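You operate a simulated robot arm through the tools that you are given. There is no shell and no other tool. Be economical: measure what you need, move in short steps, check, and stop when the job is done.

You run a simulated robot arm. Do the job below in one go: nothing can be reset, and whatever is moved stays where it is left.

Task
Close the tun steam, fit the red cap and vent the pipe to zero.
Fine: the cap goes from the black stand on to the wheel's hub; open the vent knob till the gauge reads 0, then close it. Where these are worked on the way, their far stop is far enough and under half their travel is too little: vent knob.

Only the result counts: the job must be done as asked and must still hold three seconds after the hand-in. Knocking over, shifting, dropping, spilling or breaking anything else fails it. A push-on lid holds only when it is set on centred and level and pressed home; a screw cap is set on level and turned clockwise until tight.

Robot
A 6-joint arm with a two-finger parallel gripper, fixed in place. Base frame: the origin is at the foot of the arm, x ahead of it, y to its left, z up. Lengths are in mm, angles in degrees, forces in N, time in s.
With the tool pointing down near the work surface it reaches from about 100 to 600 mm from the base axis. Its first joint turns from -66.0 to 66.0 degrees. Payload 2.7 kg.
Tool frame: the origin (TCP) lies between the finger pads and is the grasp point; the fingertips stand 23 mm ahead of it; z points along the fingers, y is the line along which they close. The gripper opens to 94 mm. The fingers are 38 mm wide and 10 mm thick; the gripper's body (54 by 96 mm) begins 39 mm behind the TCP.
Orientation is that of the tool frame in the base frame, as [roll, pitch, yaw] about the fixed x, y, z axes, in that order (R = Rz(yaw) Ry(pitch) Rx(roll)). With the fingers straight down and closing along the base's y, the tool's x points along the base's -x, its y along +y and its z along -z.

Tools
- The arm moves only by the tool apply_moves. Its argument "motion" is a list that holds one entry, the list of rows, each a list of 6 numbers: the shift along the base's x, y, z in m, then the turn, a rotation vector about the base's x, y, z in degrees. In form: [[[x, y, z, ax, ay, az], ...]]. A call has 1 to 8 rows; each row shifts and turns the commanded pose from where the row before left it. "gripper" is the gripper command, from -1 (shut) to 1 (fully open), values between in proportion, set as the call begins (left out, the last holds). Rows are played at 5 a second. More than 50 mm and 8.6 degrees between two rows, or a gripper value outside its range, and nothing of the call is played. A pose out of reach is approached as far as the arm can. The call stops where the force on the tool passes 80 N (or 10 N more than at its start, if that is more) or the arm is blocked; 0.2 s more then pass. Each finger travels about 45 mm/s and halts on what it meets, pressing with about 36 N; the grip force reading is that of the motor and also rises with nothing between the fingers. The clock runs only during rows and for 0.2 s after the last one: add rows that do not move to give the fingers time. The reply holds the time, the measured pose of the TCP, the force on the tool along the base axes, the opening and the grip force, in the units named above and with some noise, with the torque about the TCP (base axes, N m) and any sound that the robot's microphone picked up.
- Cameras (640 x 400 px; columns grow to the right, rows downward): "scene" is fixed at [36.2, -433.6, 1373.4]; the picture's right is [0.97, -0.24, 0.00], its down [-0.20, -0.82, -0.54] and it looks along [0.13, 0.53, -0.84] (base axes); focal length 333 px, centre (320, 200). "wrist" rides on the gripper at [87, 16, -75] in the tool frame; the picture's right is [-0.18, 0.98, 0.00], its down [-0.58, -0.11, -0.81] and it looks along [-0.79, -0.15, 0.59] (tool axes); focal length 243 px, centre (320, 200). There is no depth. A picture from a camera that has moved, and an enlarged one, comes with that camera's place and axes in the base frame and with its lens.
- grab_frame(camera): a new picture of that camera. The clock stands still meanwhile.
- enlarge(camera, box): a new picture of the part [left, top, right, bottom] of that camera's present view, enlarged. The clock stands still meanwhile.
- hand_in(): hands the job in; it is judged then, once.

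Go step by step. Nothing tells you positions but the pictures and the camera data: compare them with the known pose of the tool, close in by small moves and look again before you grip or let go. The budget is 120 turns and 68 pictures, counting those below and the enlarged ones. Unless the task says otherwise, let go and move clear before handing in, and close with one line.

The tools are called after "Call:" as a command line: name --argument value ..., lists and objects as JSON in quotes. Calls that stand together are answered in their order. apply_moves: Moves the arm, as the interface text tells. Its arguments: {"type":"object","properties":{"motion":{"type":"array","items":{"type":"array","items":{"type":"array","items":{"type":"number"}}}},"gripper":{"type":"number"}},"required":["motion"]} The other tools are called the same way: grab_frame (camera) takes a picture; enlarge (camera, box) takes an enlarged picture of a part of a camera's view; hand_in () hands the job in.

At the start:

```text
time: 0.0
eef_pos: [435.9, 30.7, 824.5]
tcp_rot: [179.8, -0.1, -180.0]
force: [-0.3, 0.1, -0.2]
torque: [-0.01, 0.01, -0.01]
gripper_width: 94.1
grasp_force: 0.1
```

scene: 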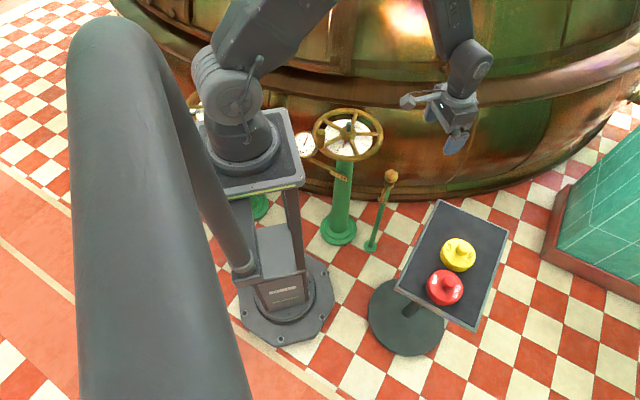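
wrist: 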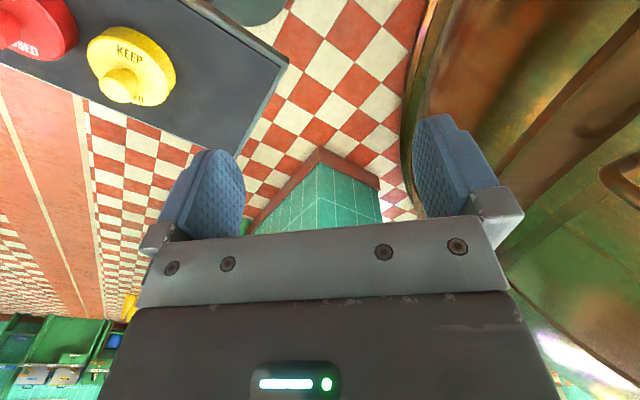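

I see a wheel on a green post, a gauge, a brass knob on a thin post, and a black stand with red and yellow caps. I'll look closer to identify the parts.

Call:
enlarge --camera "scene" --box '[280, 80, 440, 180]'

Call:
enlarge --camera "scene" --box '[360, 190, 520, 290]'

Call:
enlarge --camera "scene" --box '[180, 70, 420, 220]'

```text
4.00 times, centred on (360, 130) of scene
camera zoom: at [36.2, -433.6, 1373.4], right [0.97, -0.24, 0.0], down [-0.2, -0.82, -0.54], along [0.13, 0.53, -0.84], focal length 1331 px, centre (160, 480)
```

zoom: 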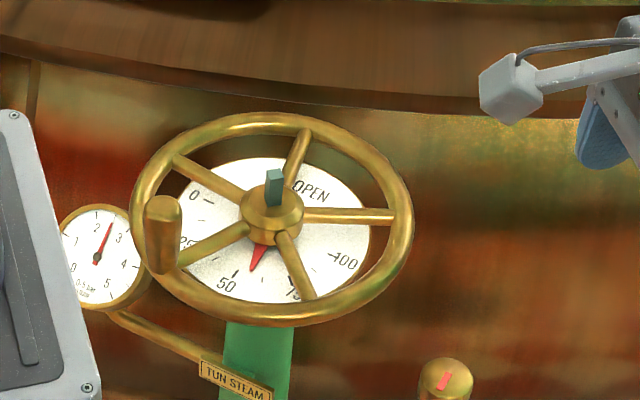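

```text
4.00 times, centred on (440, 240) of scene
camera zoom: at [36.2, -433.6, 1373.4], right [0.97, -0.24, 0.0], down [-0.2, -0.82, -0.54], along [0.13, 0.53, -0.84], focal length 1331 px, centre (-160, 40)
```

zoom: 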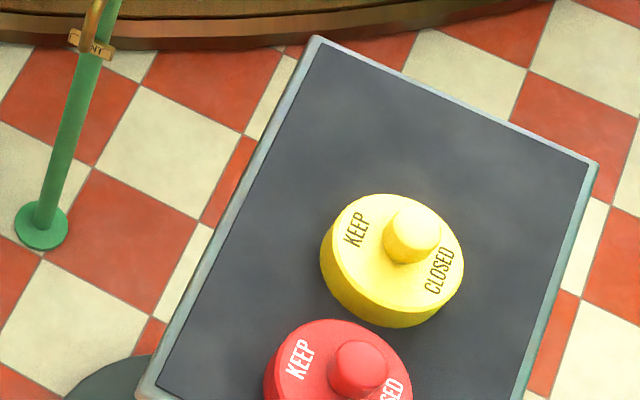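

```text
2.67 times, centred on (300, 145) of scene
camera zoom: at [36.2, -433.6, 1373.4], right [0.97, -0.24, 0.0], down [-0.2, -0.82, -0.54], along [0.13, 0.53, -0.84], focal length 887 px, centre (373, 347)
```

zoom: 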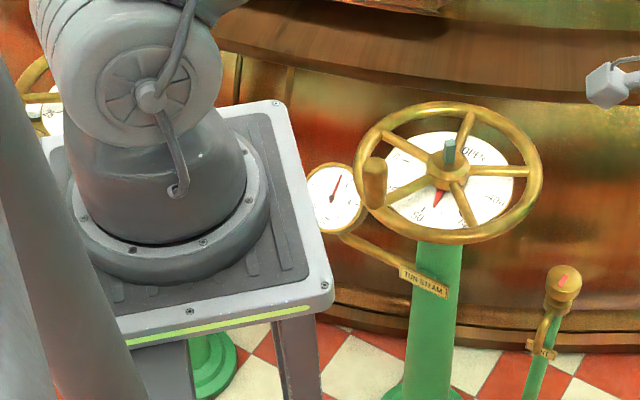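

The wheel hub is at about (289, 243, 637), the vent knob at about (413, 143, 518) and the red cap's knob at about (377, -257, 650). I'll move over near the wheel for a closer view.

Call:
apply_moves --motion '[[[-0.03, 0.03, 0, 0, 0, 0], [-0.03, 0.03, 0, 0, 0, 0], [-0.03, 0.03, 0, 0, 0, 0], [-0.03, 0.03, 0, 0, 0, 0], [-0.03, 0.02, 0, 0, 0, 0], [-0.03, 0.01, 0, 0, 0, 0], [0, 0, 0, 0, 0, 0]]]'

Call:
grab_frame --camera "wrist"

Call:
grab_frame --camera "scene"

```text
time: 1.6
eef_pos: [256.4, 180.9, 826.5]
tcp_rot: [179.9, -0.1, 179.9]
force: [-0.8, 0.0, 0.2]
torque: [0.02, -0.03, 0.03]
gripper_width: 94.0
grasp_force: 0.0
```

```text
62 pictures are left
camera wrist: at [170.3, 197.4, 901.0], right [0.18, 0.98, 0.0], down [0.58, -0.11, 0.81], along [0.79, -0.15, -0.59], focal length 243 px, centre (320, 200)
```

wrist: 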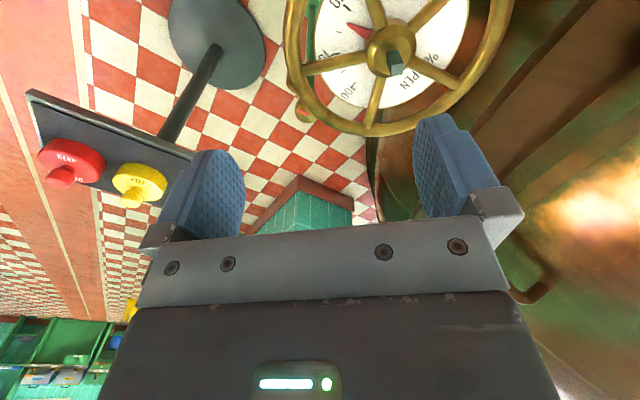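

```text
61 pictures are left
```

scene: 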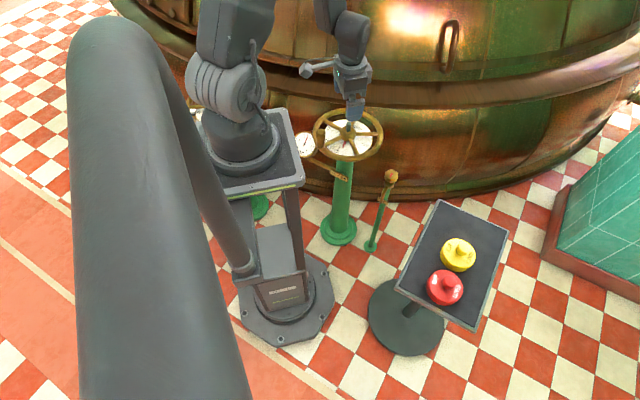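

The hub triangulates to about (291, 250, 627) and the wheel's handle to about (202, 240, 670). I'll move above the handle.

Call:
apply_moves --motion '[[[-0.02, 0.02, 0, 0, 0, 0], [-0.02, 0.02, -0.02, 0, 0, 0], [-0.014, 0.02, -0.02, 0, 0, 0], [0, 0, 0, 0, 0, 0]]]'

Call:
grab_frame --camera "wrist"

Call:
enlarge --camera "scene" --box '[260, 60, 420, 160]'

```text
time: 2.6
eef_pos: [201.4, 240.7, 784.2]
tcp_rot: [179.7, -0.2, 180.0]
force: [0.2, 1.3, -0.6]
torque: [-0.02, 0.01, -0.02]
gripper_width: 93.9
grasp_force: 0.1
```

```text
60 pictures are left
camera wrist: at [116.3, 257.2, 859.4], right [0.18, 0.98, 0.0], down [0.58, -0.11, 0.81], along [0.79, -0.15, -0.59], focal length 243 px, centre (320, 200)
```

wrist: 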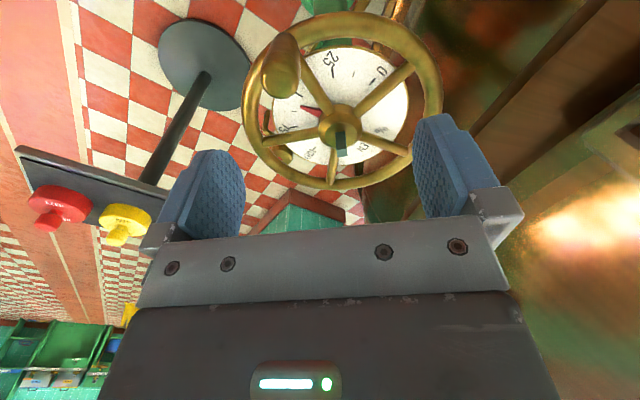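

```text
4.00 times, centred on (340, 110) of scene
camera zoom: at [36.2, -433.6, 1373.4], right [0.97, -0.24, 0.0], down [-0.2, -0.82, -0.54], along [0.13, 0.53, -0.84], focal length 1331 px, centre (240, 560)
```

zoom: 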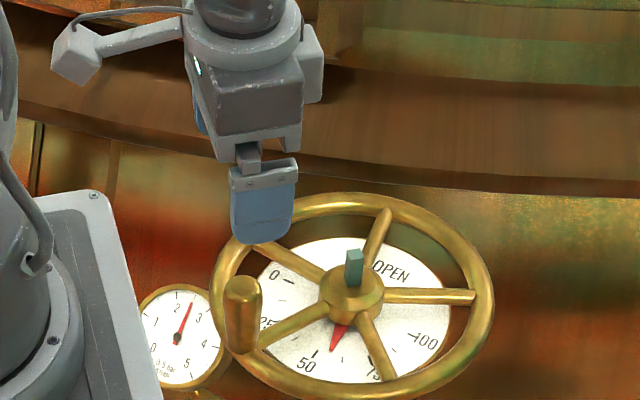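

The spinner top comes out at about (197, 213, 695). I'll centre on it and lower part of the way.

Call:
apply_moves --motion '[[[-0.004, -0.026, 0, 0, 0, 0], [0, 0, -0.03, 0, 0, 0], [0, 0, 0, 0, 0, 0]]]'

Call:
grab_frame --camera "wrist"

Call:
enlarge --camera "scene" --box '[280, 80, 400, 155]'

```text
time: 3.4
eef_pos: [199.7, 213.3, 752.8]
tcp_rot: [179.8, -0.1, -180.0]
force: [0.4, -0.3, -0.4]
torque: [-0.01, 0.01, 0.0]
gripper_width: 94.0
grasp_force: 0.0
```

```text
58 pictures are left
camera wrist: at [113.6, 231.5, 829.1], right [0.18, 0.98, 0.0], down [0.58, -0.11, 0.81], along [0.79, -0.15, -0.59], focal length 243 px, centre (320, 200)
```

wrist: 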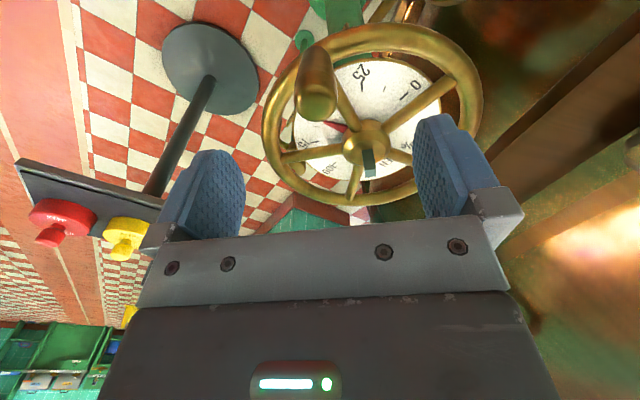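

```text
5.33 times, centred on (340, 118) of scene
camera zoom: at [36.2, -433.6, 1373.4], right [0.97, -0.24, 0.0], down [-0.2, -0.82, -0.54], along [0.13, 0.53, -0.84], focal length 1774 px, centre (213, 640)
```

zoom: 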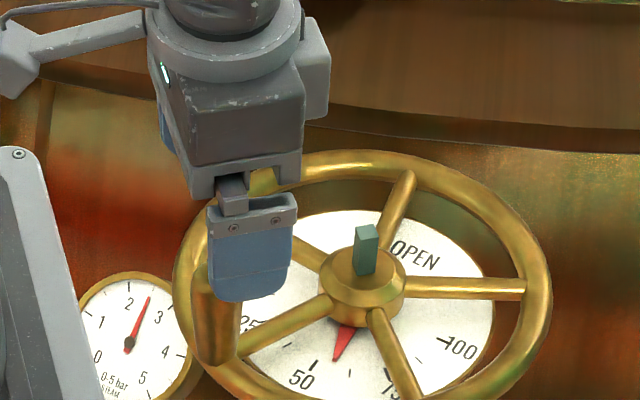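

The spinner axis is at about (194.5, 213), with its top at 693. I'll lower the fingers round it with the tips staying above the rim.

Call:
apply_moves --motion '[[[-0.005, 0, -0.02, 0, 0, 0], [0, 0, -0.03, 0, 0, 0], [0, 0, -0.028, 0, 0, 0], [0, 0, 0, 0, 0, 0]]]'

Call:
grab_frame --camera "wrist"

```text
time: 4.4
eef_pos: [191.5, 213.5, 675.2]
tcp_rot: [179.9, -0.1, 179.9]
force: [-0.2, -0.5, 0.3]
torque: [-0.01, 0.0, 0.01]
gripper_width: 93.8
grasp_force: 0.0
```

```text
56 pictures are left
camera wrist: at [105.3, 230.9, 749.7], right [0.18, 0.98, 0.0], down [0.58, -0.11, 0.81], along [0.79, -0.15, -0.59], focal length 243 px, centre (320, 200)
```

wrist: 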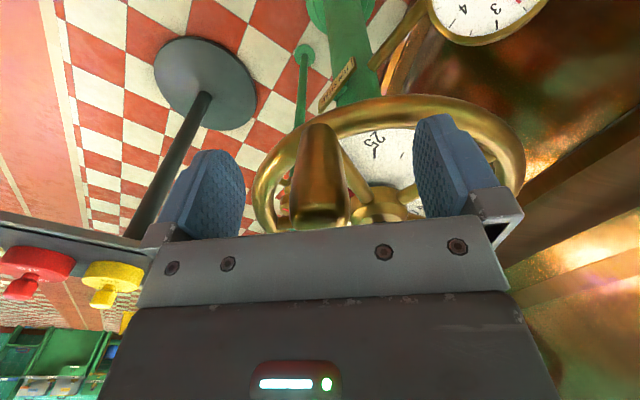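

The spinner sits centred between the fingers. I'll close on it.

Call:
apply_moves --motion '[[[0, 0, 0, 0, 0, 0], [0, 0, 0, 0, 0, 0], [0, 0, 0, 0, 0, 0], [0, 0, 0, 0, 0, 0], [0, 0, 0, 0, 0, 0], [0, 0, 0, 0, 0, 0]]]' --gripper -1

Call:
enlarge --camera "scene" --box '[280, 80, 400, 155]'

```text
time: 5.8
eef_pos: [190.2, 213.6, 675.5]
tcp_rot: [179.9, -0.1, -179.9]
force: [-2.5, -5.2, 4.1]
torque: [-0.39, -0.28, -0.23]
gripper_width: 26.8
grasp_force: 44.3
```

```text
5.33 times, centred on (340, 118) of scene
camera zoom: at [36.1, -433.7, 1373.4], right [0.97, -0.24, 0.0], down [-0.2, -0.82, -0.54], along [0.13, 0.53, -0.84], focal length 1774 px, centre (213, 640)
```

zoom: 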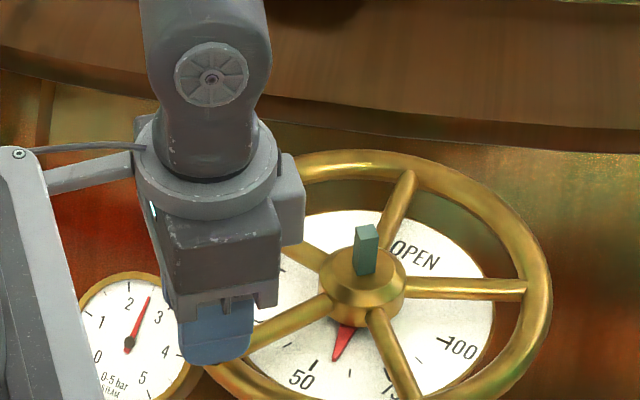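

The grip is firm (26.8 mm). I'll turn the wheel clockwise in small arc steps about the hub and watch the forces.

Call:
apply_moves --motion '[[[-0.0025, 0.0086, 0, 0, 0, 0], [-0.002, 0.0086, 0, 0, 0, 0], [-0.001, 0.0089, 0, 0, 0, 0], [-0.0005, 0.0089, 0, 0, 0, 0], [0, 0, 0, 0, 0, 0]]]'

Call:
enlarge --camera "scene" --box '[280, 80, 400, 155]'

```text
time: 7.0
eef_pos: [186.5, 250.0, 676.5]
tcp_rot: [180.0, 0.0, -180.0]
force: [-3.3, -5.4, 2.7]
torque: [-0.48, 0.82, -0.36]
gripper_width: 26.8
grasp_force: 45.1
```

```text
5.33 times, centred on (340, 118) of scene
camera zoom: at [36.1, -433.7, 1373.4], right [0.97, -0.24, 0.0], down [-0.2, -0.82, -0.54], along [0.13, 0.53, -0.84], focal length 1774 px, centre (213, 640)
```

zoom: 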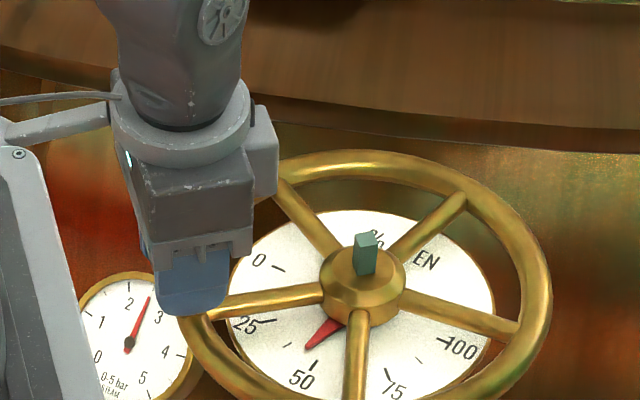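

The wheel turns freely, pointer 1:1, and roughly 78° more is needed to reach 0. I'll carry on round the arc.

Call:
apply_moves --motion '[[[0.0012, 0.014, 0, 0, 0, 0], [0.0032, 0.0137, 0, 0, 0, 0], [0.0051, 0.0132, 0, 0, 0, 0], [0.0068, 0.0123, 0, 0, 0, 0], [0.0085, 0.0113, 0, 0, 0, 0], [0, 0, 0, 0, 0, 0]]]'

Call:
enlarge --camera "scene" --box '[280, 80, 400, 155]'

Call:
grab_frame --camera "wrist"

```text
time: 8.4
eef_pos: [211.8, 313.8, 676.4]
tcp_rot: [179.9, 0.0, -180.0]
force: [-1.9, -7.7, -8.1]
torque: [-0.27, 0.01, -0.37]
gripper_width: 26.8
grasp_force: 44.7
```

```text
5.33 times, centred on (340, 118) of scene
camera zoom: at [36.2, -433.6, 1373.4], right [0.97, -0.24, 0.0], down [-0.2, -0.82, -0.54], along [0.13, 0.53, -0.84], focal length 1774 px, centre (213, 640)
```

zoom: 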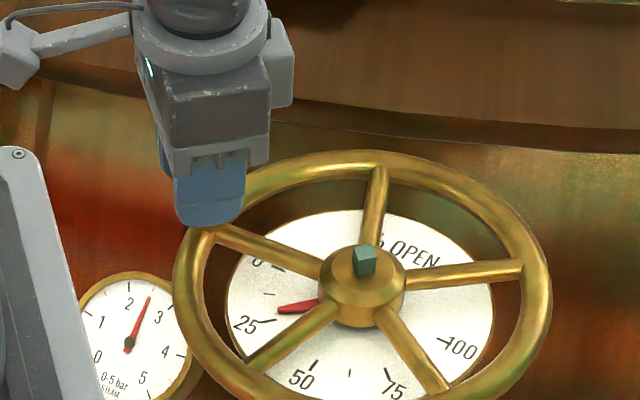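

```text
52 pictures are left
camera wrist: at [125.9, 330.2, 751.7], right [0.18, 0.98, 0.0], down [0.58, -0.11, 0.81], along [0.79, -0.15, -0.59], focal length 243 px, centre (320, 200)
```

wrist: 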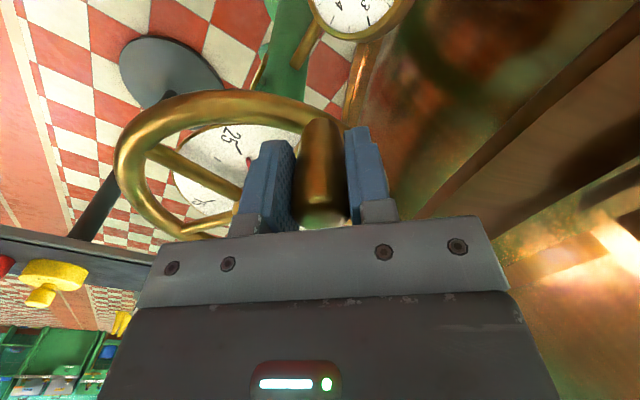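

The pointer is near 18 and there's plenty of clearance to the tun. I'll continue toward 0.

Call:
apply_moves --motion '[[[0.0087, 0.0087, 0, 0, 0, 0], [0.0097, 0.0075, 0, 0, 0, 0], [0.0106, 0.0064, 0, 0, 0, 0], [0.0113, 0.005, 0, 0, 0, 0], [0, 0, 0, 0, 0, 0]]]'

Call:
enlarge --camera "scene" --box '[280, 80, 400, 155]'

```text
time: 9.6
eef_pos: [251.2, 340.5, 677.0]
tcp_rot: [179.9, -0.1, 180.0]
force: [-1.0, -14.9, 8.3]
torque: [-0.42, 0.41, -0.34]
gripper_width: 26.9
grasp_force: 45.1
```

```text
5.33 times, centred on (340, 118) of scene
camera zoom: at [36.1, -434.0, 1373.3], right [0.97, -0.24, 0.0], down [-0.2, -0.82, -0.54], along [0.13, 0.53, -0.84], focal length 1774 px, centre (213, 640)
```

zoom: 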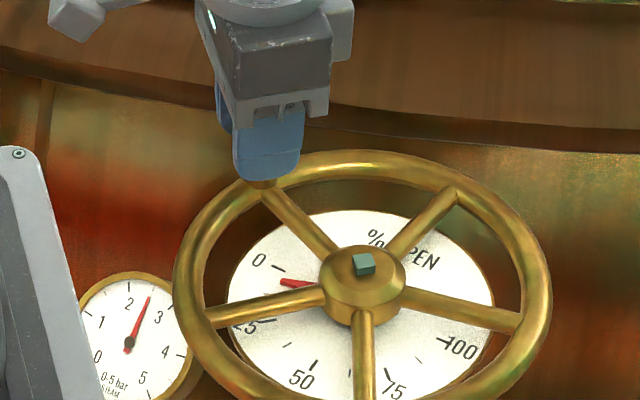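

About 10–12° remain; the radial force suggests a slightly smaller radius. I'll take small steps to the stop.

Call:
apply_moves --motion '[[[0.0085, 0.0015, 0, 0, 0, 0], [0.0085, 0.001, 0, 0, 0, 0], [0.006, 0.0005, 0, 0, 0, 0], [0, 0, 0, 0, 0, 0]]]'

Call:
enlarge --camera "scene" --box '[280, 80, 400, 155]'

```text
time: 10.6
eef_pos: [274.9, 346.5, 677.6]
tcp_rot: [179.7, 0.0, -179.7]
force: [-22.8, 10.4, 7.6]
torque: [-0.55, -0.44, 0.13]
gripper_width: 27.1
grasp_force: 44.8
```

```text
5.33 times, centred on (340, 118) of scene
camera zoom: at [35.7, -433.5, 1373.5], right [0.97, -0.24, 0.0], down [-0.2, -0.82, -0.54], along [0.13, 0.53, -0.84], focal length 1774 px, centre (213, 640)
```

zoom: 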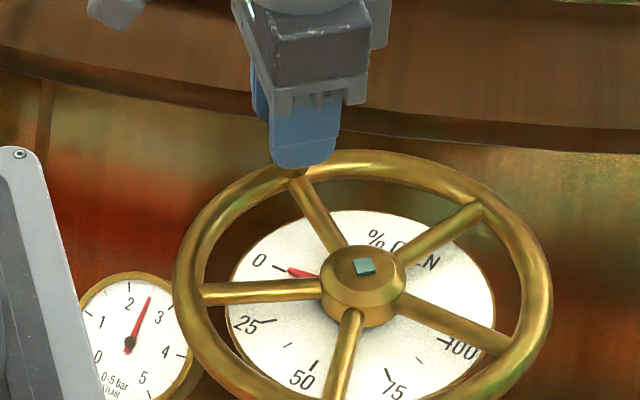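

Resistance is rising (-23 N in x) and the pointer is at 0. I'll nudge a little further to confirm the stop.

Call:
apply_moves --motion '[[[0.004, 0, 0, 0, 0, 0], [0.004, 0, 0, 0, 0, 0], [0, 0, 0, 0, 0, 0]]]'

Call:
enlarge --camera "scene" --box '[320, 115, 368, 145]'

```text
time: 11.4
eef_pos: [281.4, 346.0, 676.0]
tcp_rot: [179.9, 0.1, -179.7]
force: [-28.8, 22.2, -2.6]
torque: [-0.26, 0.35, -0.04]
gripper_width: 27.2
grasp_force: 45.0
```

```text
13.33 times, centred on (344, 130) of scene
camera zoom: at [35.7, -433.2, 1373.6], right [0.97, -0.24, 0.0], down [-0.2, -0.82, -0.54], along [0.13, 0.53, -0.84], focal length 4435 px, centre (0, 1133)
```

zoom: 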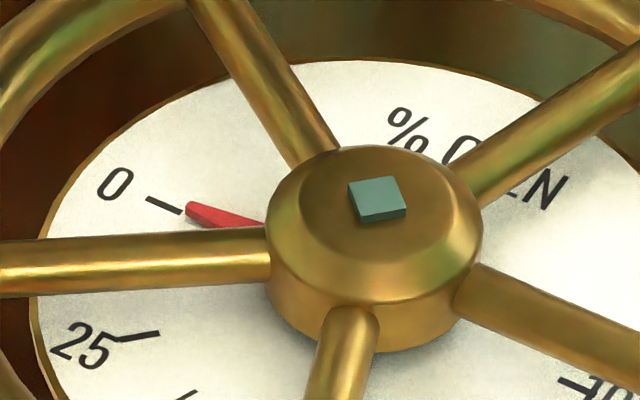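

The pointer is on the 0 tick and the stem has sunk. I'll give one last nudge with the radius corrected to be sure it's hard on its stop.

Call:
apply_moves --motion '[[[0.002, 0.003, 0, 0, 0, 0], [0.003, 0, 0, 0, 0, 0], [0.003, 0, 0, 0, 0, 0], [0, 0, 0, 0, 0, 0]]]'

Call:
enlarge --camera "scene" --box '[320, 115, 368, 145]'

```text
time: 12.4
eef_pos: [289.4, 346.2, 674.7]
tcp_rot: [-179.8, -0.2, -180.0]
force: [-29.2, -0.4, -3.4]
torque: [0.24, 0.3, -0.01]
gripper_width: 26.9
grasp_force: 44.9
```

```text
13.33 times, centred on (344, 130) of scene
camera zoom: at [35.7, -433.6, 1373.4], right [0.97, -0.24, 0.0], down [-0.2, -0.82, -0.54], along [0.13, 0.53, -0.84], focal length 4435 px, centre (0, 1133)
```

zoom: 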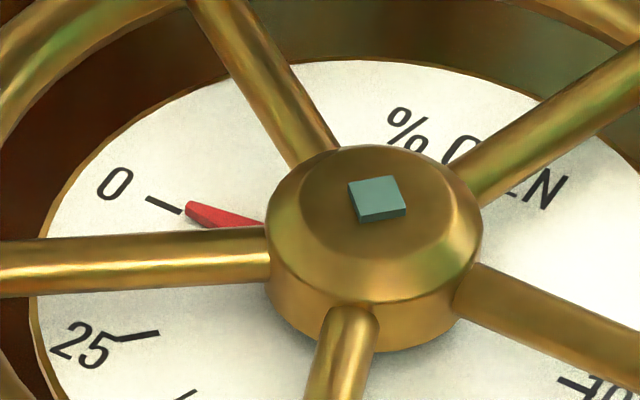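

The wheel didn't move further while the fingers slid, so it is on its stop. I'll release and rise.

Call:
apply_moves --motion '[[[-0.004, 0, 0, 0, 0, 0], [0, 0, 0, 0, 0, 0], [0, 0, 0, 0, 0, 0], [0, 0, 0, 0, 0, 0]]]' --gripper 0.3

Call:
apply_moves --motion '[[[0, 0, 0.04, 0, 0, 0], [0, 0, 0.04, 0, 0, 0], [0, 0, 0.04, 0, 0, 0], [0, -0.04, 0.02, 0, 0, 0], [0, -0.04, 0, 0, 0, 0], [0, 0, 0, 0, 0, 0]]]'

Call:
grab_frame --camera "scene"

Call:
grab_frame --camera "wrist"

```text
time: 13.4
eef_pos: [287.2, 347.8, 677.3]
tcp_rot: [179.8, -0.1, 180.0]
force: [-0.3, 1.6, 0.0]
torque: [-0.02, 0.01, -0.02]
gripper_width: 61.0
grasp_force: 0.1
```

```text
time: 14.8
eef_pos: [285.4, 267.0, 819.1]
tcp_rot: [179.8, 0.0, 179.9]
force: [0.6, -0.7, 1.1]
torque: [0.01, -0.03, 0.02]
gripper_width: 61.3
grasp_force: 0.0
```

```text
47 pictures are left
```

scene: 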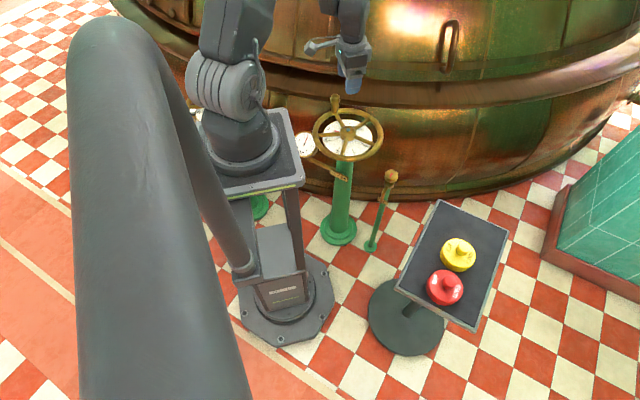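

```text
46 pictures are left
camera wrist: at [199.3, 283.4, 894.1], right [0.18, 0.98, 0.0], down [0.58, -0.11, 0.81], along [0.79, -0.15, -0.59], focal length 243 px, centre (320, 200)
```

wrist: 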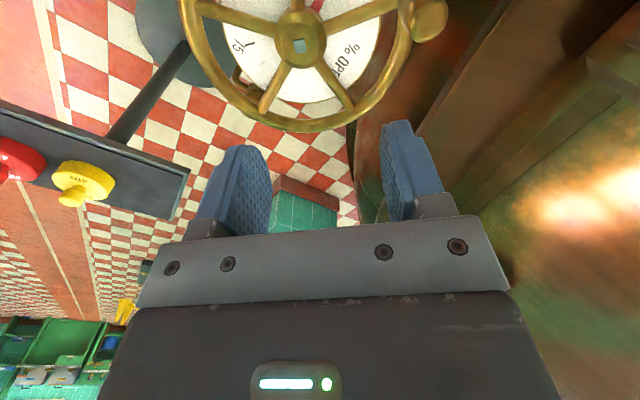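

The hub top is now at about (290, 247, 647) with the stem flush. Next I'll go over to the red cap at about (377, -257), staying high.

Call:
apply_moves --motion '[[[0.008, -0.045, 0, 0, 0, 0], [0.008, -0.045, 0, 0, 0, 0], [0.008, -0.045, 0, 0, 0, 0], [0.008, -0.045, 0, 0, 0, 0], [0.008, -0.045, 0, 0, 0, 0], [0.008, -0.045, 0, 0, 0, 0], [0.008, -0.045, 0, 0, 0, 0], [0.008, -0.045, 0, 0, 0, 0]]]'

Call:
apply_moves --motion '[[[0.007, -0.041, 0, 0, 0, 0], [0.007, -0.041, 0, 0, 0, 0], [0.007, -0.041, -0.02, 0, 0, 0], [0.007, -0.041, -0.02, 0, 0, 0], [0, 0, 0, 0, 0, 0]]]'

Call:
grab_frame --camera "wrist"

Call:
enlarge --camera "scene" --box '[380, 200, 540, 300]'

```text
time: 16.6
eef_pos: [351.6, -92.8, 816.5]
tcp_rot: [179.8, -0.1, -179.9]
force: [0.7, -0.1, 0.1]
torque: [-0.01, -0.05, 0.01]
gripper_width: 61.3
grasp_force: 0.0
```

```text
time: 17.8
eef_pos: [380.9, -255.7, 777.6]
tcp_rot: [179.8, -0.1, -180.0]
force: [-0.1, -0.1, 0.5]
torque: [0.0, -0.01, -0.01]
gripper_width: 61.1
grasp_force: 0.1
```

```text
45 pictures are left
camera wrist: at [295.1, -239.6, 852.3], right [0.18, 0.98, 0.0], down [0.58, -0.11, 0.8], along [0.79, -0.15, -0.59], focal length 243 px, centre (320, 200)
```

wrist: 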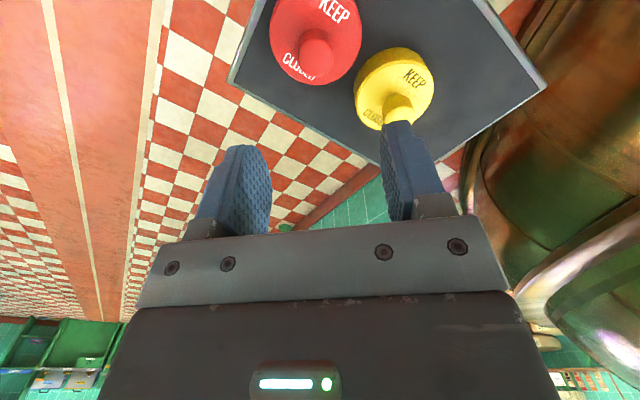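

```text
4.00 times, centred on (460, 250) of scene
camera zoom: at [36.1, -433.6, 1373.4], right [0.97, -0.24, 0.0], down [-0.2, -0.82, -0.54], along [0.13, 0.53, -0.84], focal length 1331 px, centre (-240, 0)
```

zoom: 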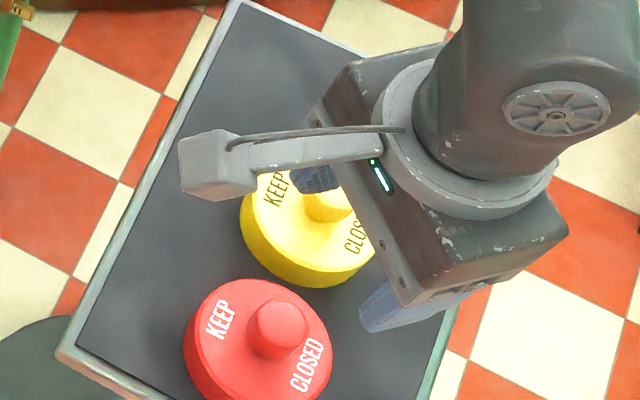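

The red knob's top is at about (376, -258, 662). I'll centre on it and drop to just above it.

Call:
apply_moves --motion '[[[-0.005, -0.0025, -0.02, 0, 0, 0], [0, 0, -0.03, 0, 0, 0], [0, 0, -0.023, 0, 0, 0], [0, 0, 0, 0, 0, 0]]]'

Call:
grab_frame --camera "wrist"

Call:
enlarge --camera "scene" --box '[400, 220, 500, 320]'

```text
time: 18.8
eef_pos: [375.0, -257.4, 703.6]
tcp_rot: [179.8, 0.0, -179.9]
force: [0.5, 0.5, -0.1]
torque: [0.01, 0.0, -0.02]
gripper_width: 61.2
grasp_force: 0.1
```

```text
43 pictures are left
camera wrist: at [289.7, -241.8, 777.7], right [0.18, 0.98, 0.0], down [0.58, -0.11, 0.81], along [0.79, -0.15, -0.59], focal length 243 px, centre (320, 200)
```

wrist: 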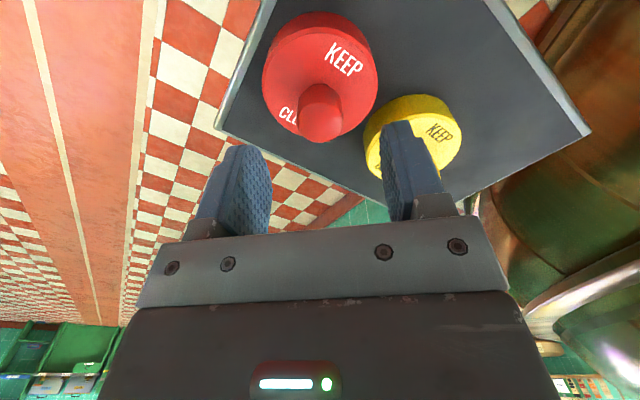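

```text
4.00 times, centred on (450, 270) of scene
camera zoom: at [36.2, -433.6, 1373.4], right [0.97, -0.24, 0.0], down [-0.2, -0.82, -0.54], along [0.13, 0.53, -0.84], focal length 1331 px, centre (-200, -80)
```

zoom: 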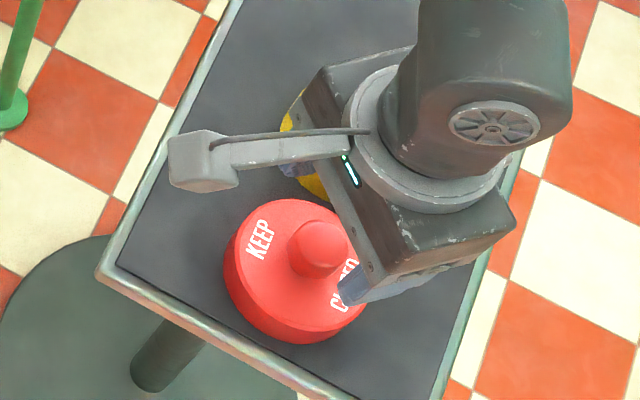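

The disc top is at about 622 and the knob top at about 658. I'll lower to TCP z ≈ 650, so the tips are near 627, and close.

Call:
apply_moves --motion '[[[0.0005, -0.001, -0.02, 0, 0, 0], [0, 0, -0.02, 0, 0, 0], [0, 0, -0.013, 0, 0, 0], [0, 0, 0, 0, 0, 0]]]'

Call:
grab_frame --camera "wrist"

```text
time: 19.8
eef_pos: [374.0, -258.8, 651.2]
tcp_rot: [179.8, -0.2, -180.0]
force: [0.4, 1.1, 0.0]
torque: [0.02, -0.01, 0.0]
gripper_width: 61.2
grasp_force: 0.0
```

```text
41 pictures are left
camera wrist: at [289.0, -242.7, 725.4], right [0.18, 0.98, 0.0], down [0.58, -0.11, 0.81], along [0.79, -0.15, -0.59], focal length 243 px, centre (320, 200)
```

wrist: 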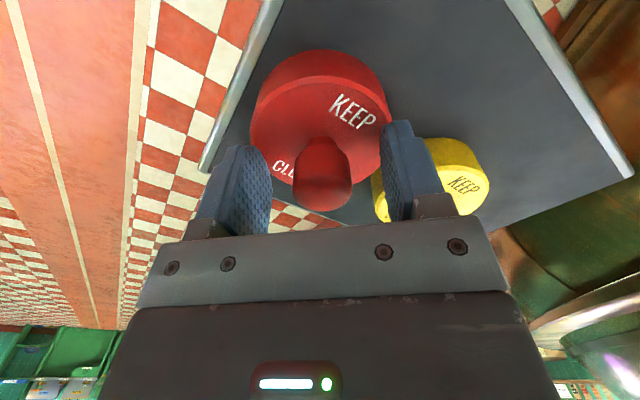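

The knob is centred between the pads and the tips are clear of the disc. I'll close.

Call:
apply_moves --motion '[[[0, 0, 0, 0, 0, 0], [0, 0, 0, 0, 0, 0], [0, 0, 0, 0, 0, 0], [0, 0, 0, 0, 0, 0], [0, 0, 0, 0, 0, 0]]]' --gripper -1

Call:
apply_moves --motion '[[[0, 0, 0.01, 0, 0, 0], [0, 0, 0.02, 0, 0, 0], [0, 0, 0.03, 0, 0, 0], [0, 0, 0.04, 0, 0, 0], [0, 0, 0, 0, 0, 0]]]'

Call:
grab_frame --camera "wrist"

Call:
enlarge --camera "scene" --box '[370, 190, 530, 290]'

```text
time: 21.0
eef_pos: [374.5, -258.0, 651.3]
tcp_rot: [179.9, -0.1, 180.0]
force: [-0.5, -0.8, 0.9]
torque: [-0.11, -0.03, -0.02]
gripper_width: 27.5
grasp_force: 36.3
```

```text
time: 22.2
eef_pos: [373.6, -259.7, 752.9]
tcp_rot: [179.8, -0.1, -179.9]
force: [-0.3, -0.9, -0.8]
torque: [0.0, 0.0, -0.02]
gripper_width: 27.3
grasp_force: 36.0
```

```text
40 pictures are left
camera wrist: at [288.5, -243.4, 827.7], right [0.18, 0.98, 0.0], down [0.58, -0.11, 0.8], along [0.79, -0.15, -0.59], focal length 243 px, centre (320, 200)
```

wrist: 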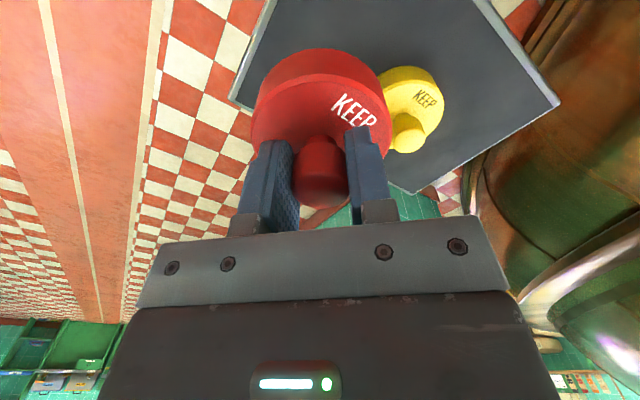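

```text
4.00 times, centred on (450, 240) of scene
camera zoom: at [36.2, -433.6, 1373.4], right [0.97, -0.24, 0.0], down [-0.2, -0.82, -0.54], along [0.13, 0.53, -0.84], focal length 1331 px, centre (-200, 40)
```

zoom: 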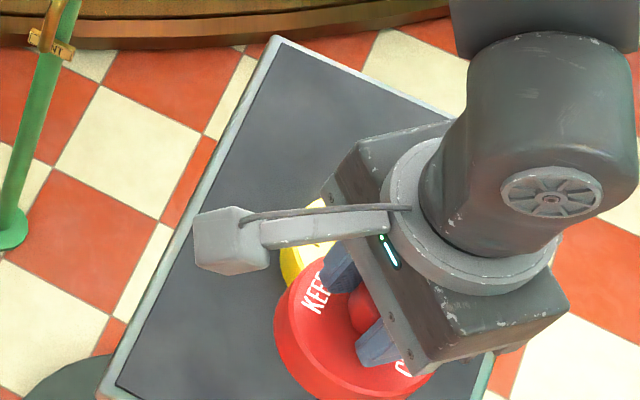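

The cap is lifted and held. I'll measure how it sits in the grip.

Call:
enlarge --camera "wrist" --box '[224, 30, 416, 150]'

```text
3.33 times, centred on (320, 90) of wrist
camera zoom: at [288.5, -243.4, 827.7], right [0.18, 0.98, 0.0], down [0.58, -0.11, 0.8], along [0.79, -0.15, -0.59], focal length 809 px, centre (320, 567)
```

zoom: 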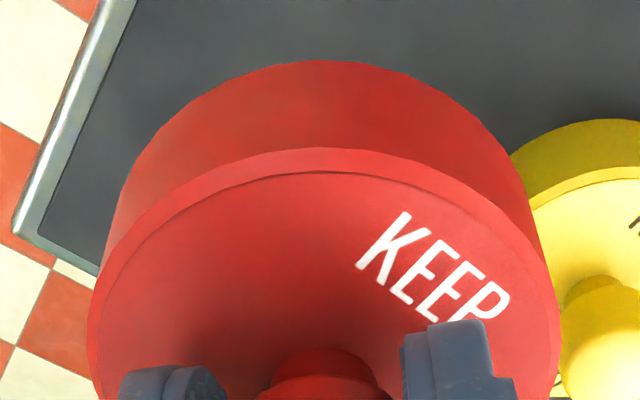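

The cap is held well. I'll carry it high over to above the hub.

Call:
apply_moves --motion '[[[0, 0, 0.04, 0, 0, 0], [-0.007, 0.044, 0.02, 0, 0, 0], [-0.007, 0.044, 0, 0, 0, 0], [-0.007, 0.044, 0, 0, 0, 0], [-0.007, 0.044, 0, 0, 0, 0], [-0.007, 0.044, 0, 0, 0, 0], [-0.007, 0.044, 0, 0, 0, 0], [-0.007, 0.044, 0, 0, 0, 0]]]'

Call:
apply_moves --motion '[[[-0.007, 0.044, 0, 0, 0, 0], [-0.007, 0.044, 0, 0, 0, 0], [-0.007, 0.04, 0, 0, 0, 0], [-0.007, 0.04, 0, 0, 0, 0], [-0.007, 0.03, 0, 0, 0, 0], [0, 0, 0, 0, 0, 0]]]'

Call:
enlarge --camera "scene" --box '[280, 60, 408, 140]'

Call:
grab_frame --camera "wrist"

```text
time: 24.0
eef_pos: [326.6, 45.6, 812.4]
tcp_rot: [179.8, 0.0, -180.0]
force: [-0.9, 0.3, -1.9]
torque: [-0.04, 0.0, -0.01]
gripper_width: 27.4
grasp_force: 35.8
```

```text
time: 25.4
eef_pos: [290.6, 246.7, 811.1]
tcp_rot: [179.8, -0.2, 180.0]
force: [-0.7, -0.8, -0.7]
torque: [-0.02, 0.0, 0.01]
gripper_width: 27.3
grasp_force: 35.8
```

```text
5.00 times, centred on (344, 100) of scene
camera zoom: at [36.2, -433.6, 1373.4], right [0.97, -0.24, 0.0], down [-0.2, -0.82, -0.54], along [0.13, 0.53, -0.84], focal length 1663 px, centre (200, 700)
```

zoom: 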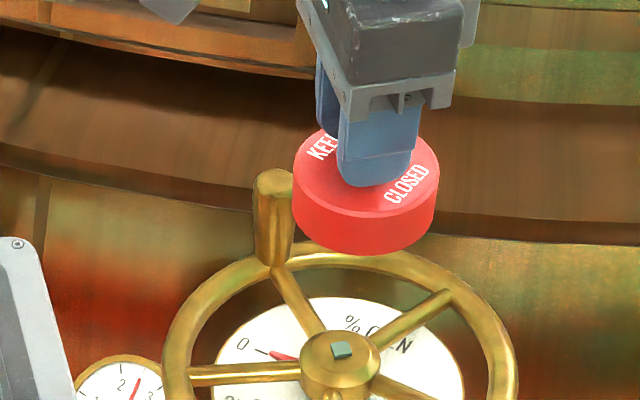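

```text
36 pictures are left
camera wrist: at [204.7, 263.4, 886.0], right [0.18, 0.98, 0.0], down [0.58, -0.11, 0.81], along [0.79, -0.15, -0.59], focal length 243 px, centre (320, 200)
```

wrist: 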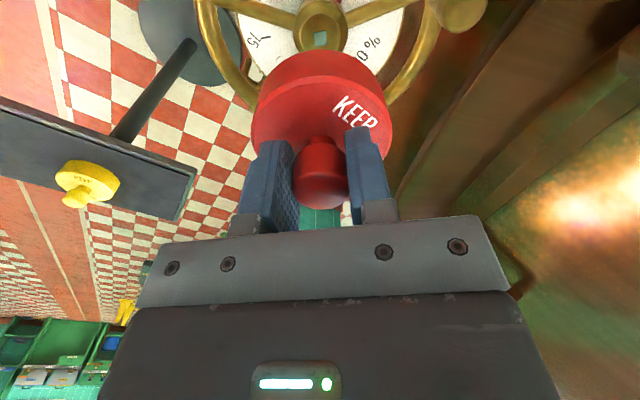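

Comparing cap and hub in both views, the cap is about 3 mm too far in +x, with y good. I'll shift and lower to just above the hub.

Call:
apply_moves --motion '[[[-0.003, 0, -0.03, 0, 0, 0], [0, 0, -0.03, 0, 0, 0], [0, 0, -0.026, 0, 0, 0], [0, 0, 0, 0, 0, 0], [0, 0, 0, 0, 0, 0]]]'

Call:
enlarge --camera "scene" --box '[300, 90, 396, 150]'

Call:
enlarge --camera "wrist" --box '[200, 0, 440, 150]'

```text
time: 26.6
eef_pos: [288.7, 246.2, 725.9]
tcp_rot: [179.8, -0.1, -179.9]
force: [0.4, 0.0, -1.3]
torque: [-0.02, 0.01, -0.04]
gripper_width: 27.5
grasp_force: 36.1
```

```text
6.67 times, centred on (348, 120) of scene
camera zoom: at [36.2, -433.6, 1373.4], right [0.97, -0.24, 0.0], down [-0.2, -0.82, -0.54], along [0.13, 0.53, -0.84], focal length 2218 px, centre (133, 733)
```

zoom: 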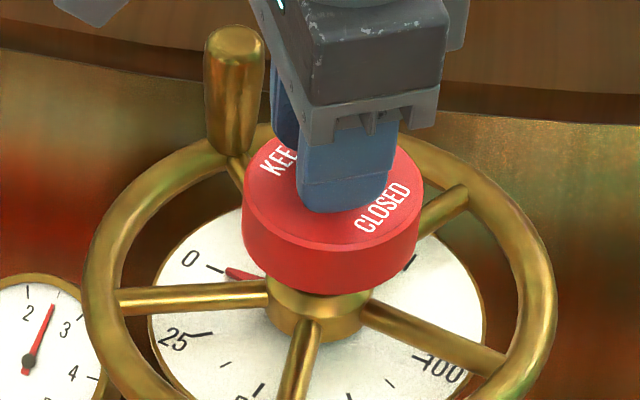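

```text
2.67 times, centred on (320, 75) of wrist
camera zoom: at [202.1, 262.7, 800.3], right [0.18, 0.98, 0.0], down [0.58, -0.11, 0.81], along [0.79, -0.15, -0.59], focal length 647 px, centre (320, 533)
```

zoom: 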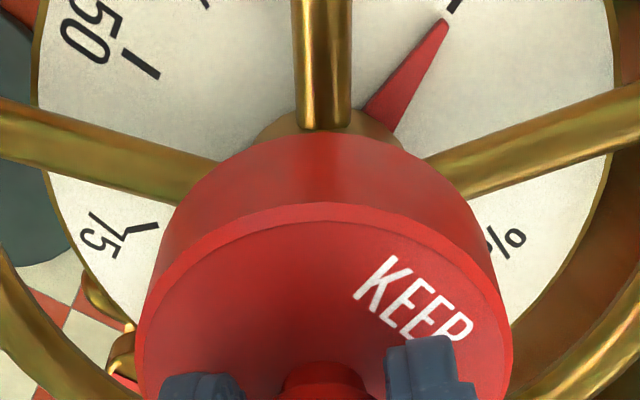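

The remaining offset looks like about +1.5 mm in x and −1.3 mm in y. I'll correct it, lower further and re-check.

Call:
apply_moves --motion '[[[-0.0015, 0.0012, -0.005, 0, 0, 0], [0, 0, -0.005, 0, 0, 0], [0, 0, 0, 0, 0, 0], [0, 0, 0, 0, 0, 0]]]'

Call:
enlarge --camera "scene" --box '[324, 105, 372, 135]'

Call:
enlarge --camera "wrist" --box '[240, 20, 400, 120]'

```text
time: 27.6
eef_pos: [285.5, 246.8, 714.5]
tcp_rot: [180.0, -0.1, -179.9]
force: [0.3, 0.6, -1.6]
torque: [0.0, -0.02, 0.01]
gripper_width: 27.3
grasp_force: 35.9
```

```text
13.33 times, centred on (348, 120) of scene
camera zoom: at [36.2, -433.6, 1373.4], right [0.97, -0.24, 0.0], down [-0.2, -0.82, -0.54], along [0.13, 0.53, -0.84], focal length 4435 px, centre (-53, 1267)
```

zoom: 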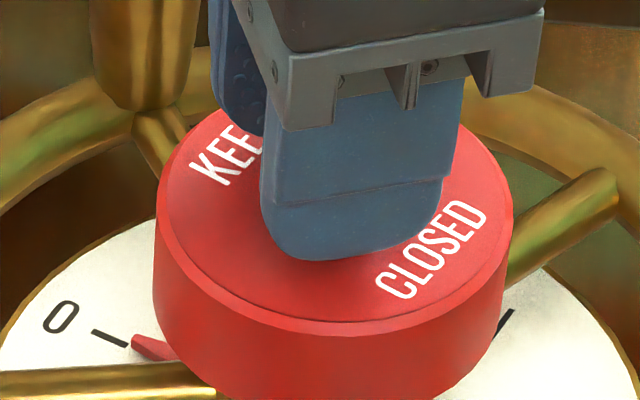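

```text
4.00 times, centred on (320, 70) of wrist
camera zoom: at [200.3, 263.5, 790.0], right [0.18, 0.98, 0.0], down [0.58, -0.11, 0.81], along [0.79, -0.15, -0.59], focal length 970 px, centre (320, 720)
```

zoom: 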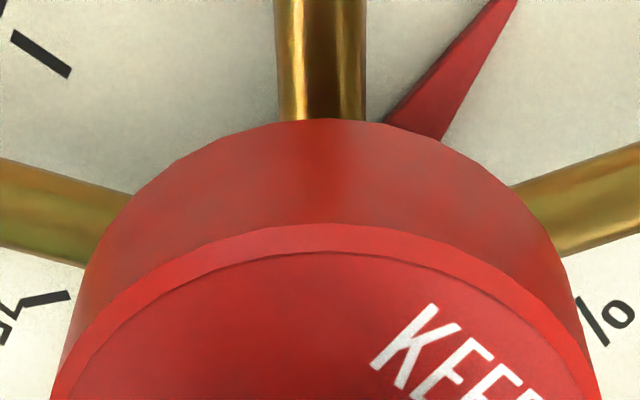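

The cap now lines up with the hub within about a millimetre. I'll lower slowly and watch the force.

Call:
apply_moves --motion '[[[0, 0, -0.004, 0, 0, 0], [0, 0, -0.004, 0, 0, 0], [0, 0, -0.003, 0, 0, 0], [0, 0, 0, 0, 0, 0]]]'

```text
time: 28.6
eef_pos: [286.6, 247.7, 704.2]
tcp_rot: [179.7, -0.1, 180.0]
force: [-0.5, 0.2, -1.2]
torque: [0.03, 0.02, 0.02]
gripper_width: 27.0
grasp_force: 35.4
```

Call:
apply_moves --motion '[[[0, 0, -0.003, 0, 0, 0], [0, 0, -0.003, 0, 0, 0], [0, 0, -0.002, 0, 0, 0], [0, 0, 0, 0, 0, 0]]]'

Call:
enlarge --camera "scene" --box '[316, 105, 380, 145]'

```text
time: 29.6
eef_pos: [286.1, 247.2, 695.4]
tcp_rot: [179.9, -0.1, 180.0]
force: [0.3, -0.8, 0.0]
torque: [0.0, -0.01, 0.0]
gripper_width: 27.3
grasp_force: 36.6
```

```text
10.00 times, centred on (348, 125) of scene
camera zoom: at [36.2, -433.6, 1373.4], right [0.97, -0.24, 0.0], down [-0.2, -0.82, -0.54], along [0.13, 0.53, -0.84], focal length 3327 px, centre (40, 950)
```

zoom: 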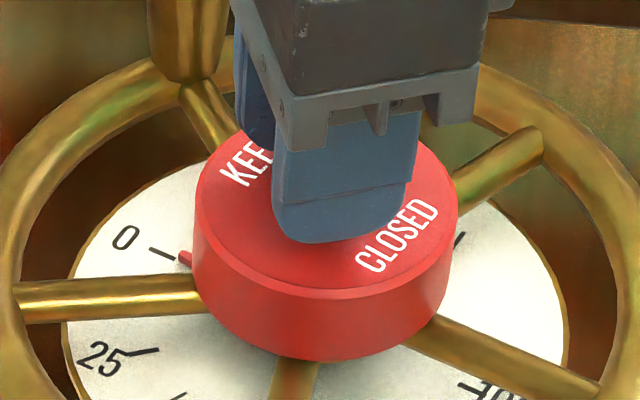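

There's no contact yet and alignment holds. I'll continue down.

Call:
apply_moves --motion '[[[0, 0, -0.003, 0, 0, 0], [0, 0, -0.003, 0, 0, 0], [0, 0, -0.002, 0, 0, 0], [0, 0, 0, 0, 0, 0]]]'

```text
time: 30.6
eef_pos: [287.9, 247.9, 688.6]
tcp_rot: [179.7, 0.1, -180.0]
force: [7.5, -4.2, 28.0]
torque: [-0.32, -0.22, 0.03]
gripper_width: 27.0
grasp_force: 36.1
```

Contact: 28 N up, with a side force toward +x and −y, so the cap should shift that way a little. I'll take a look first.

Call:
enlarge --camera "scene" --box '[316, 105, 380, 145]'

Call:
enlarge --camera "wrist" --box '[200, 0, 440, 150]'

```text
10.00 times, centred on (348, 125) of scene
camera zoom: at [36.0, -433.9, 1373.3], right [0.97, -0.24, 0.0], down [-0.2, -0.82, -0.54], along [0.13, 0.53, -0.84], focal length 3327 px, centre (40, 950)
```

zoom: 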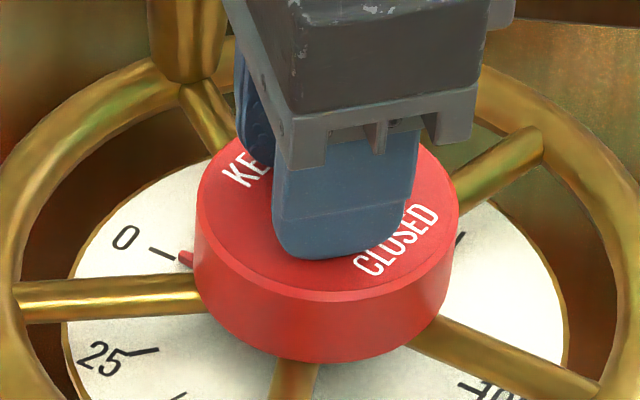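

```text
2.67 times, centred on (320, 75) of wrist
camera zoom: at [201.1, 264.5, 762.9], right [0.18, 0.98, 0.01], down [0.58, -0.11, 0.81], along [0.79, -0.15, -0.59], focal length 647 px, centre (320, 533)
```

zoom: 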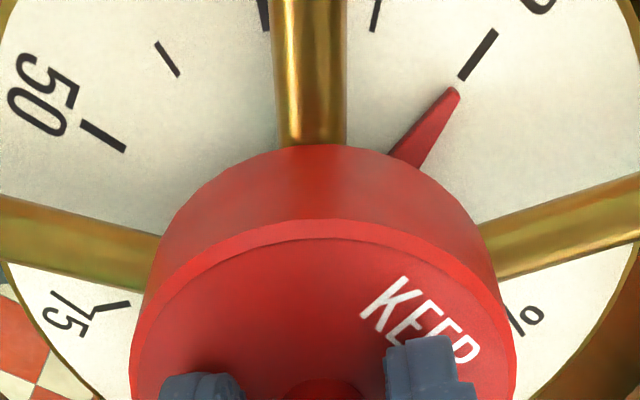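

The cap seated onto the hub at about TCP 695 and the fingers slid slightly down the knob. I'll correct +1 mm in x and press down in small steps.

Call:
apply_moves --motion '[[[0.001, -0.0005, 0, 0, 0, 0], [0, 0, -0.002, 0, 0, 0], [0, 0, -0.002, 0, 0, 0], [0, 0, 0, 0, 0, 0]]]'

Call:
enlarge --camera "scene" --box '[316, 105, 380, 145]'

```text
time: 31.7
eef_pos: [287.5, 248.2, 688.2]
tcp_rot: [179.8, 0.1, -180.0]
force: [-3.8, -0.7, 13.6]
torque: [-0.31, -0.1, -0.12]
gripper_width: 27.3
grasp_force: 36.2
stopped in row 4: the force on the tool passed its limit at 81 N (the readings are from after the stop); the commanded pose is now the measured one
```

```text
10.00 times, centred on (348, 125) of scene
camera zoom: at [36.0, -433.7, 1373.4], right [0.97, -0.24, 0.0], down [-0.2, -0.82, -0.54], along [0.13, 0.53, -0.84], focal length 3327 px, centre (40, 950)
```

zoom: 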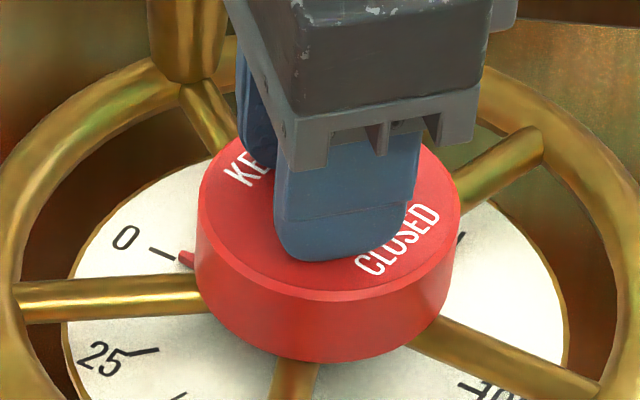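

Pressed to 81 N, the cap skirt sits right down at spoke level. I'll do a gentle lift test to see whether it holds.

Call:
apply_moves --motion '[[[0, 0, 0.002, 0, 0, 0], [0, 0, 0.002, 0, 0, 0], [0, 0, 0, 0, 0, 0]]]'

Call:
enlarge --camera "scene" --box '[316, 105, 380, 145]'

```text
time: 32.5
eef_pos: [286.5, 249.2, 689.7]
tcp_rot: [179.8, 0.0, -179.9]
force: [-0.1, 0.0, -1.3]
torque: [-0.02, 0.0, 0.0]
gripper_width: 26.7
grasp_force: 35.5
```

```text
10.00 times, centred on (348, 125) of scene
camera zoom: at [36.2, -433.6, 1373.4], right [0.97, -0.24, 0.0], down [-0.2, -0.82, -0.54], along [0.13, 0.53, -0.84], focal length 3327 px, centre (40, 950)
```

zoom: 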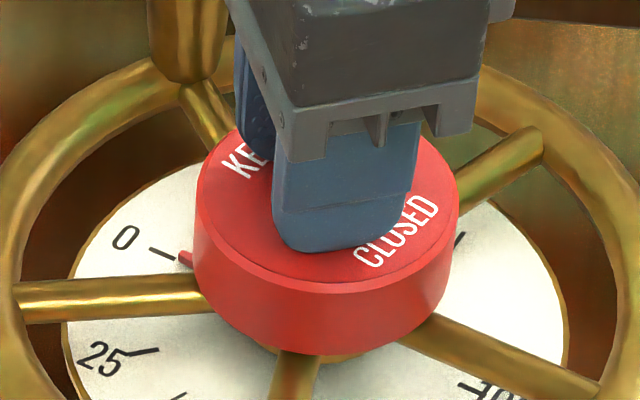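

The cap lifted about 3 mm with no resistance, so it isn't latched. I'll do a small sideways test to see whether the hub is inside its bore.

Call:
apply_moves --motion '[[[0.003, 0, 0, 0, 0, 0], [0, 0, 0, 0, 0, 0], [0, 0, 0, 0, 0, 0]]]'

Call:
apply_moves --motion '[[[-0.003, 0, 0, 0, 0, 0], [-0.003, 0, 0, 0, 0, 0], [0, 0, 0, 0, 0, 0], [0, 0, 0, 0, 0, 0]]]'

Call:
apply_moves --motion '[[[0.003, 0.003, 0, 0, 0, 0], [0, 0, 0, 0, 0, 0], [0, 0, 0, 0, 0, 0]]]'

Call:
apply_moves --motion '[[[0, -0.003, 0, 0, 0, 0], [0, -0.003, 0, 0, 0, 0], [0, 0, 0, 0, 0, 0], [0, 0, 0, 0, 0, 0]]]'

```text
time: 33.3
eef_pos: [289.7, 248.1, 690.9]
tcp_rot: [179.8, 0.0, -179.9]
force: [-0.6, -0.6, -0.4]
torque: [0.01, 0.0, 0.02]
gripper_width: 27.1
grasp_force: 36.2
```

```text
time: 34.3
eef_pos: [285.1, 248.5, 691.0]
tcp_rot: [179.7, 0.0, -179.9]
force: [-0.7, 0.3, -1.1]
torque: [0.02, 0.01, -0.01]
gripper_width: 26.9
grasp_force: 36.1
```

```text
time: 35.1
eef_pos: [287.5, 251.3, 690.1]
tcp_rot: [179.8, -0.1, -180.0]
force: [-0.8, 0.0, -1.9]
torque: [0.02, -0.04, 0.02]
gripper_width: 27.1
grasp_force: 35.7
```

```text
time: 36.1
eef_pos: [287.2, 246.1, 689.3]
tcp_rot: [179.8, 0.0, -179.8]
force: [0.7, -0.4, -1.3]
torque: [-0.02, -0.02, -0.02]
gripper_width: 27.3
grasp_force: 35.5
```

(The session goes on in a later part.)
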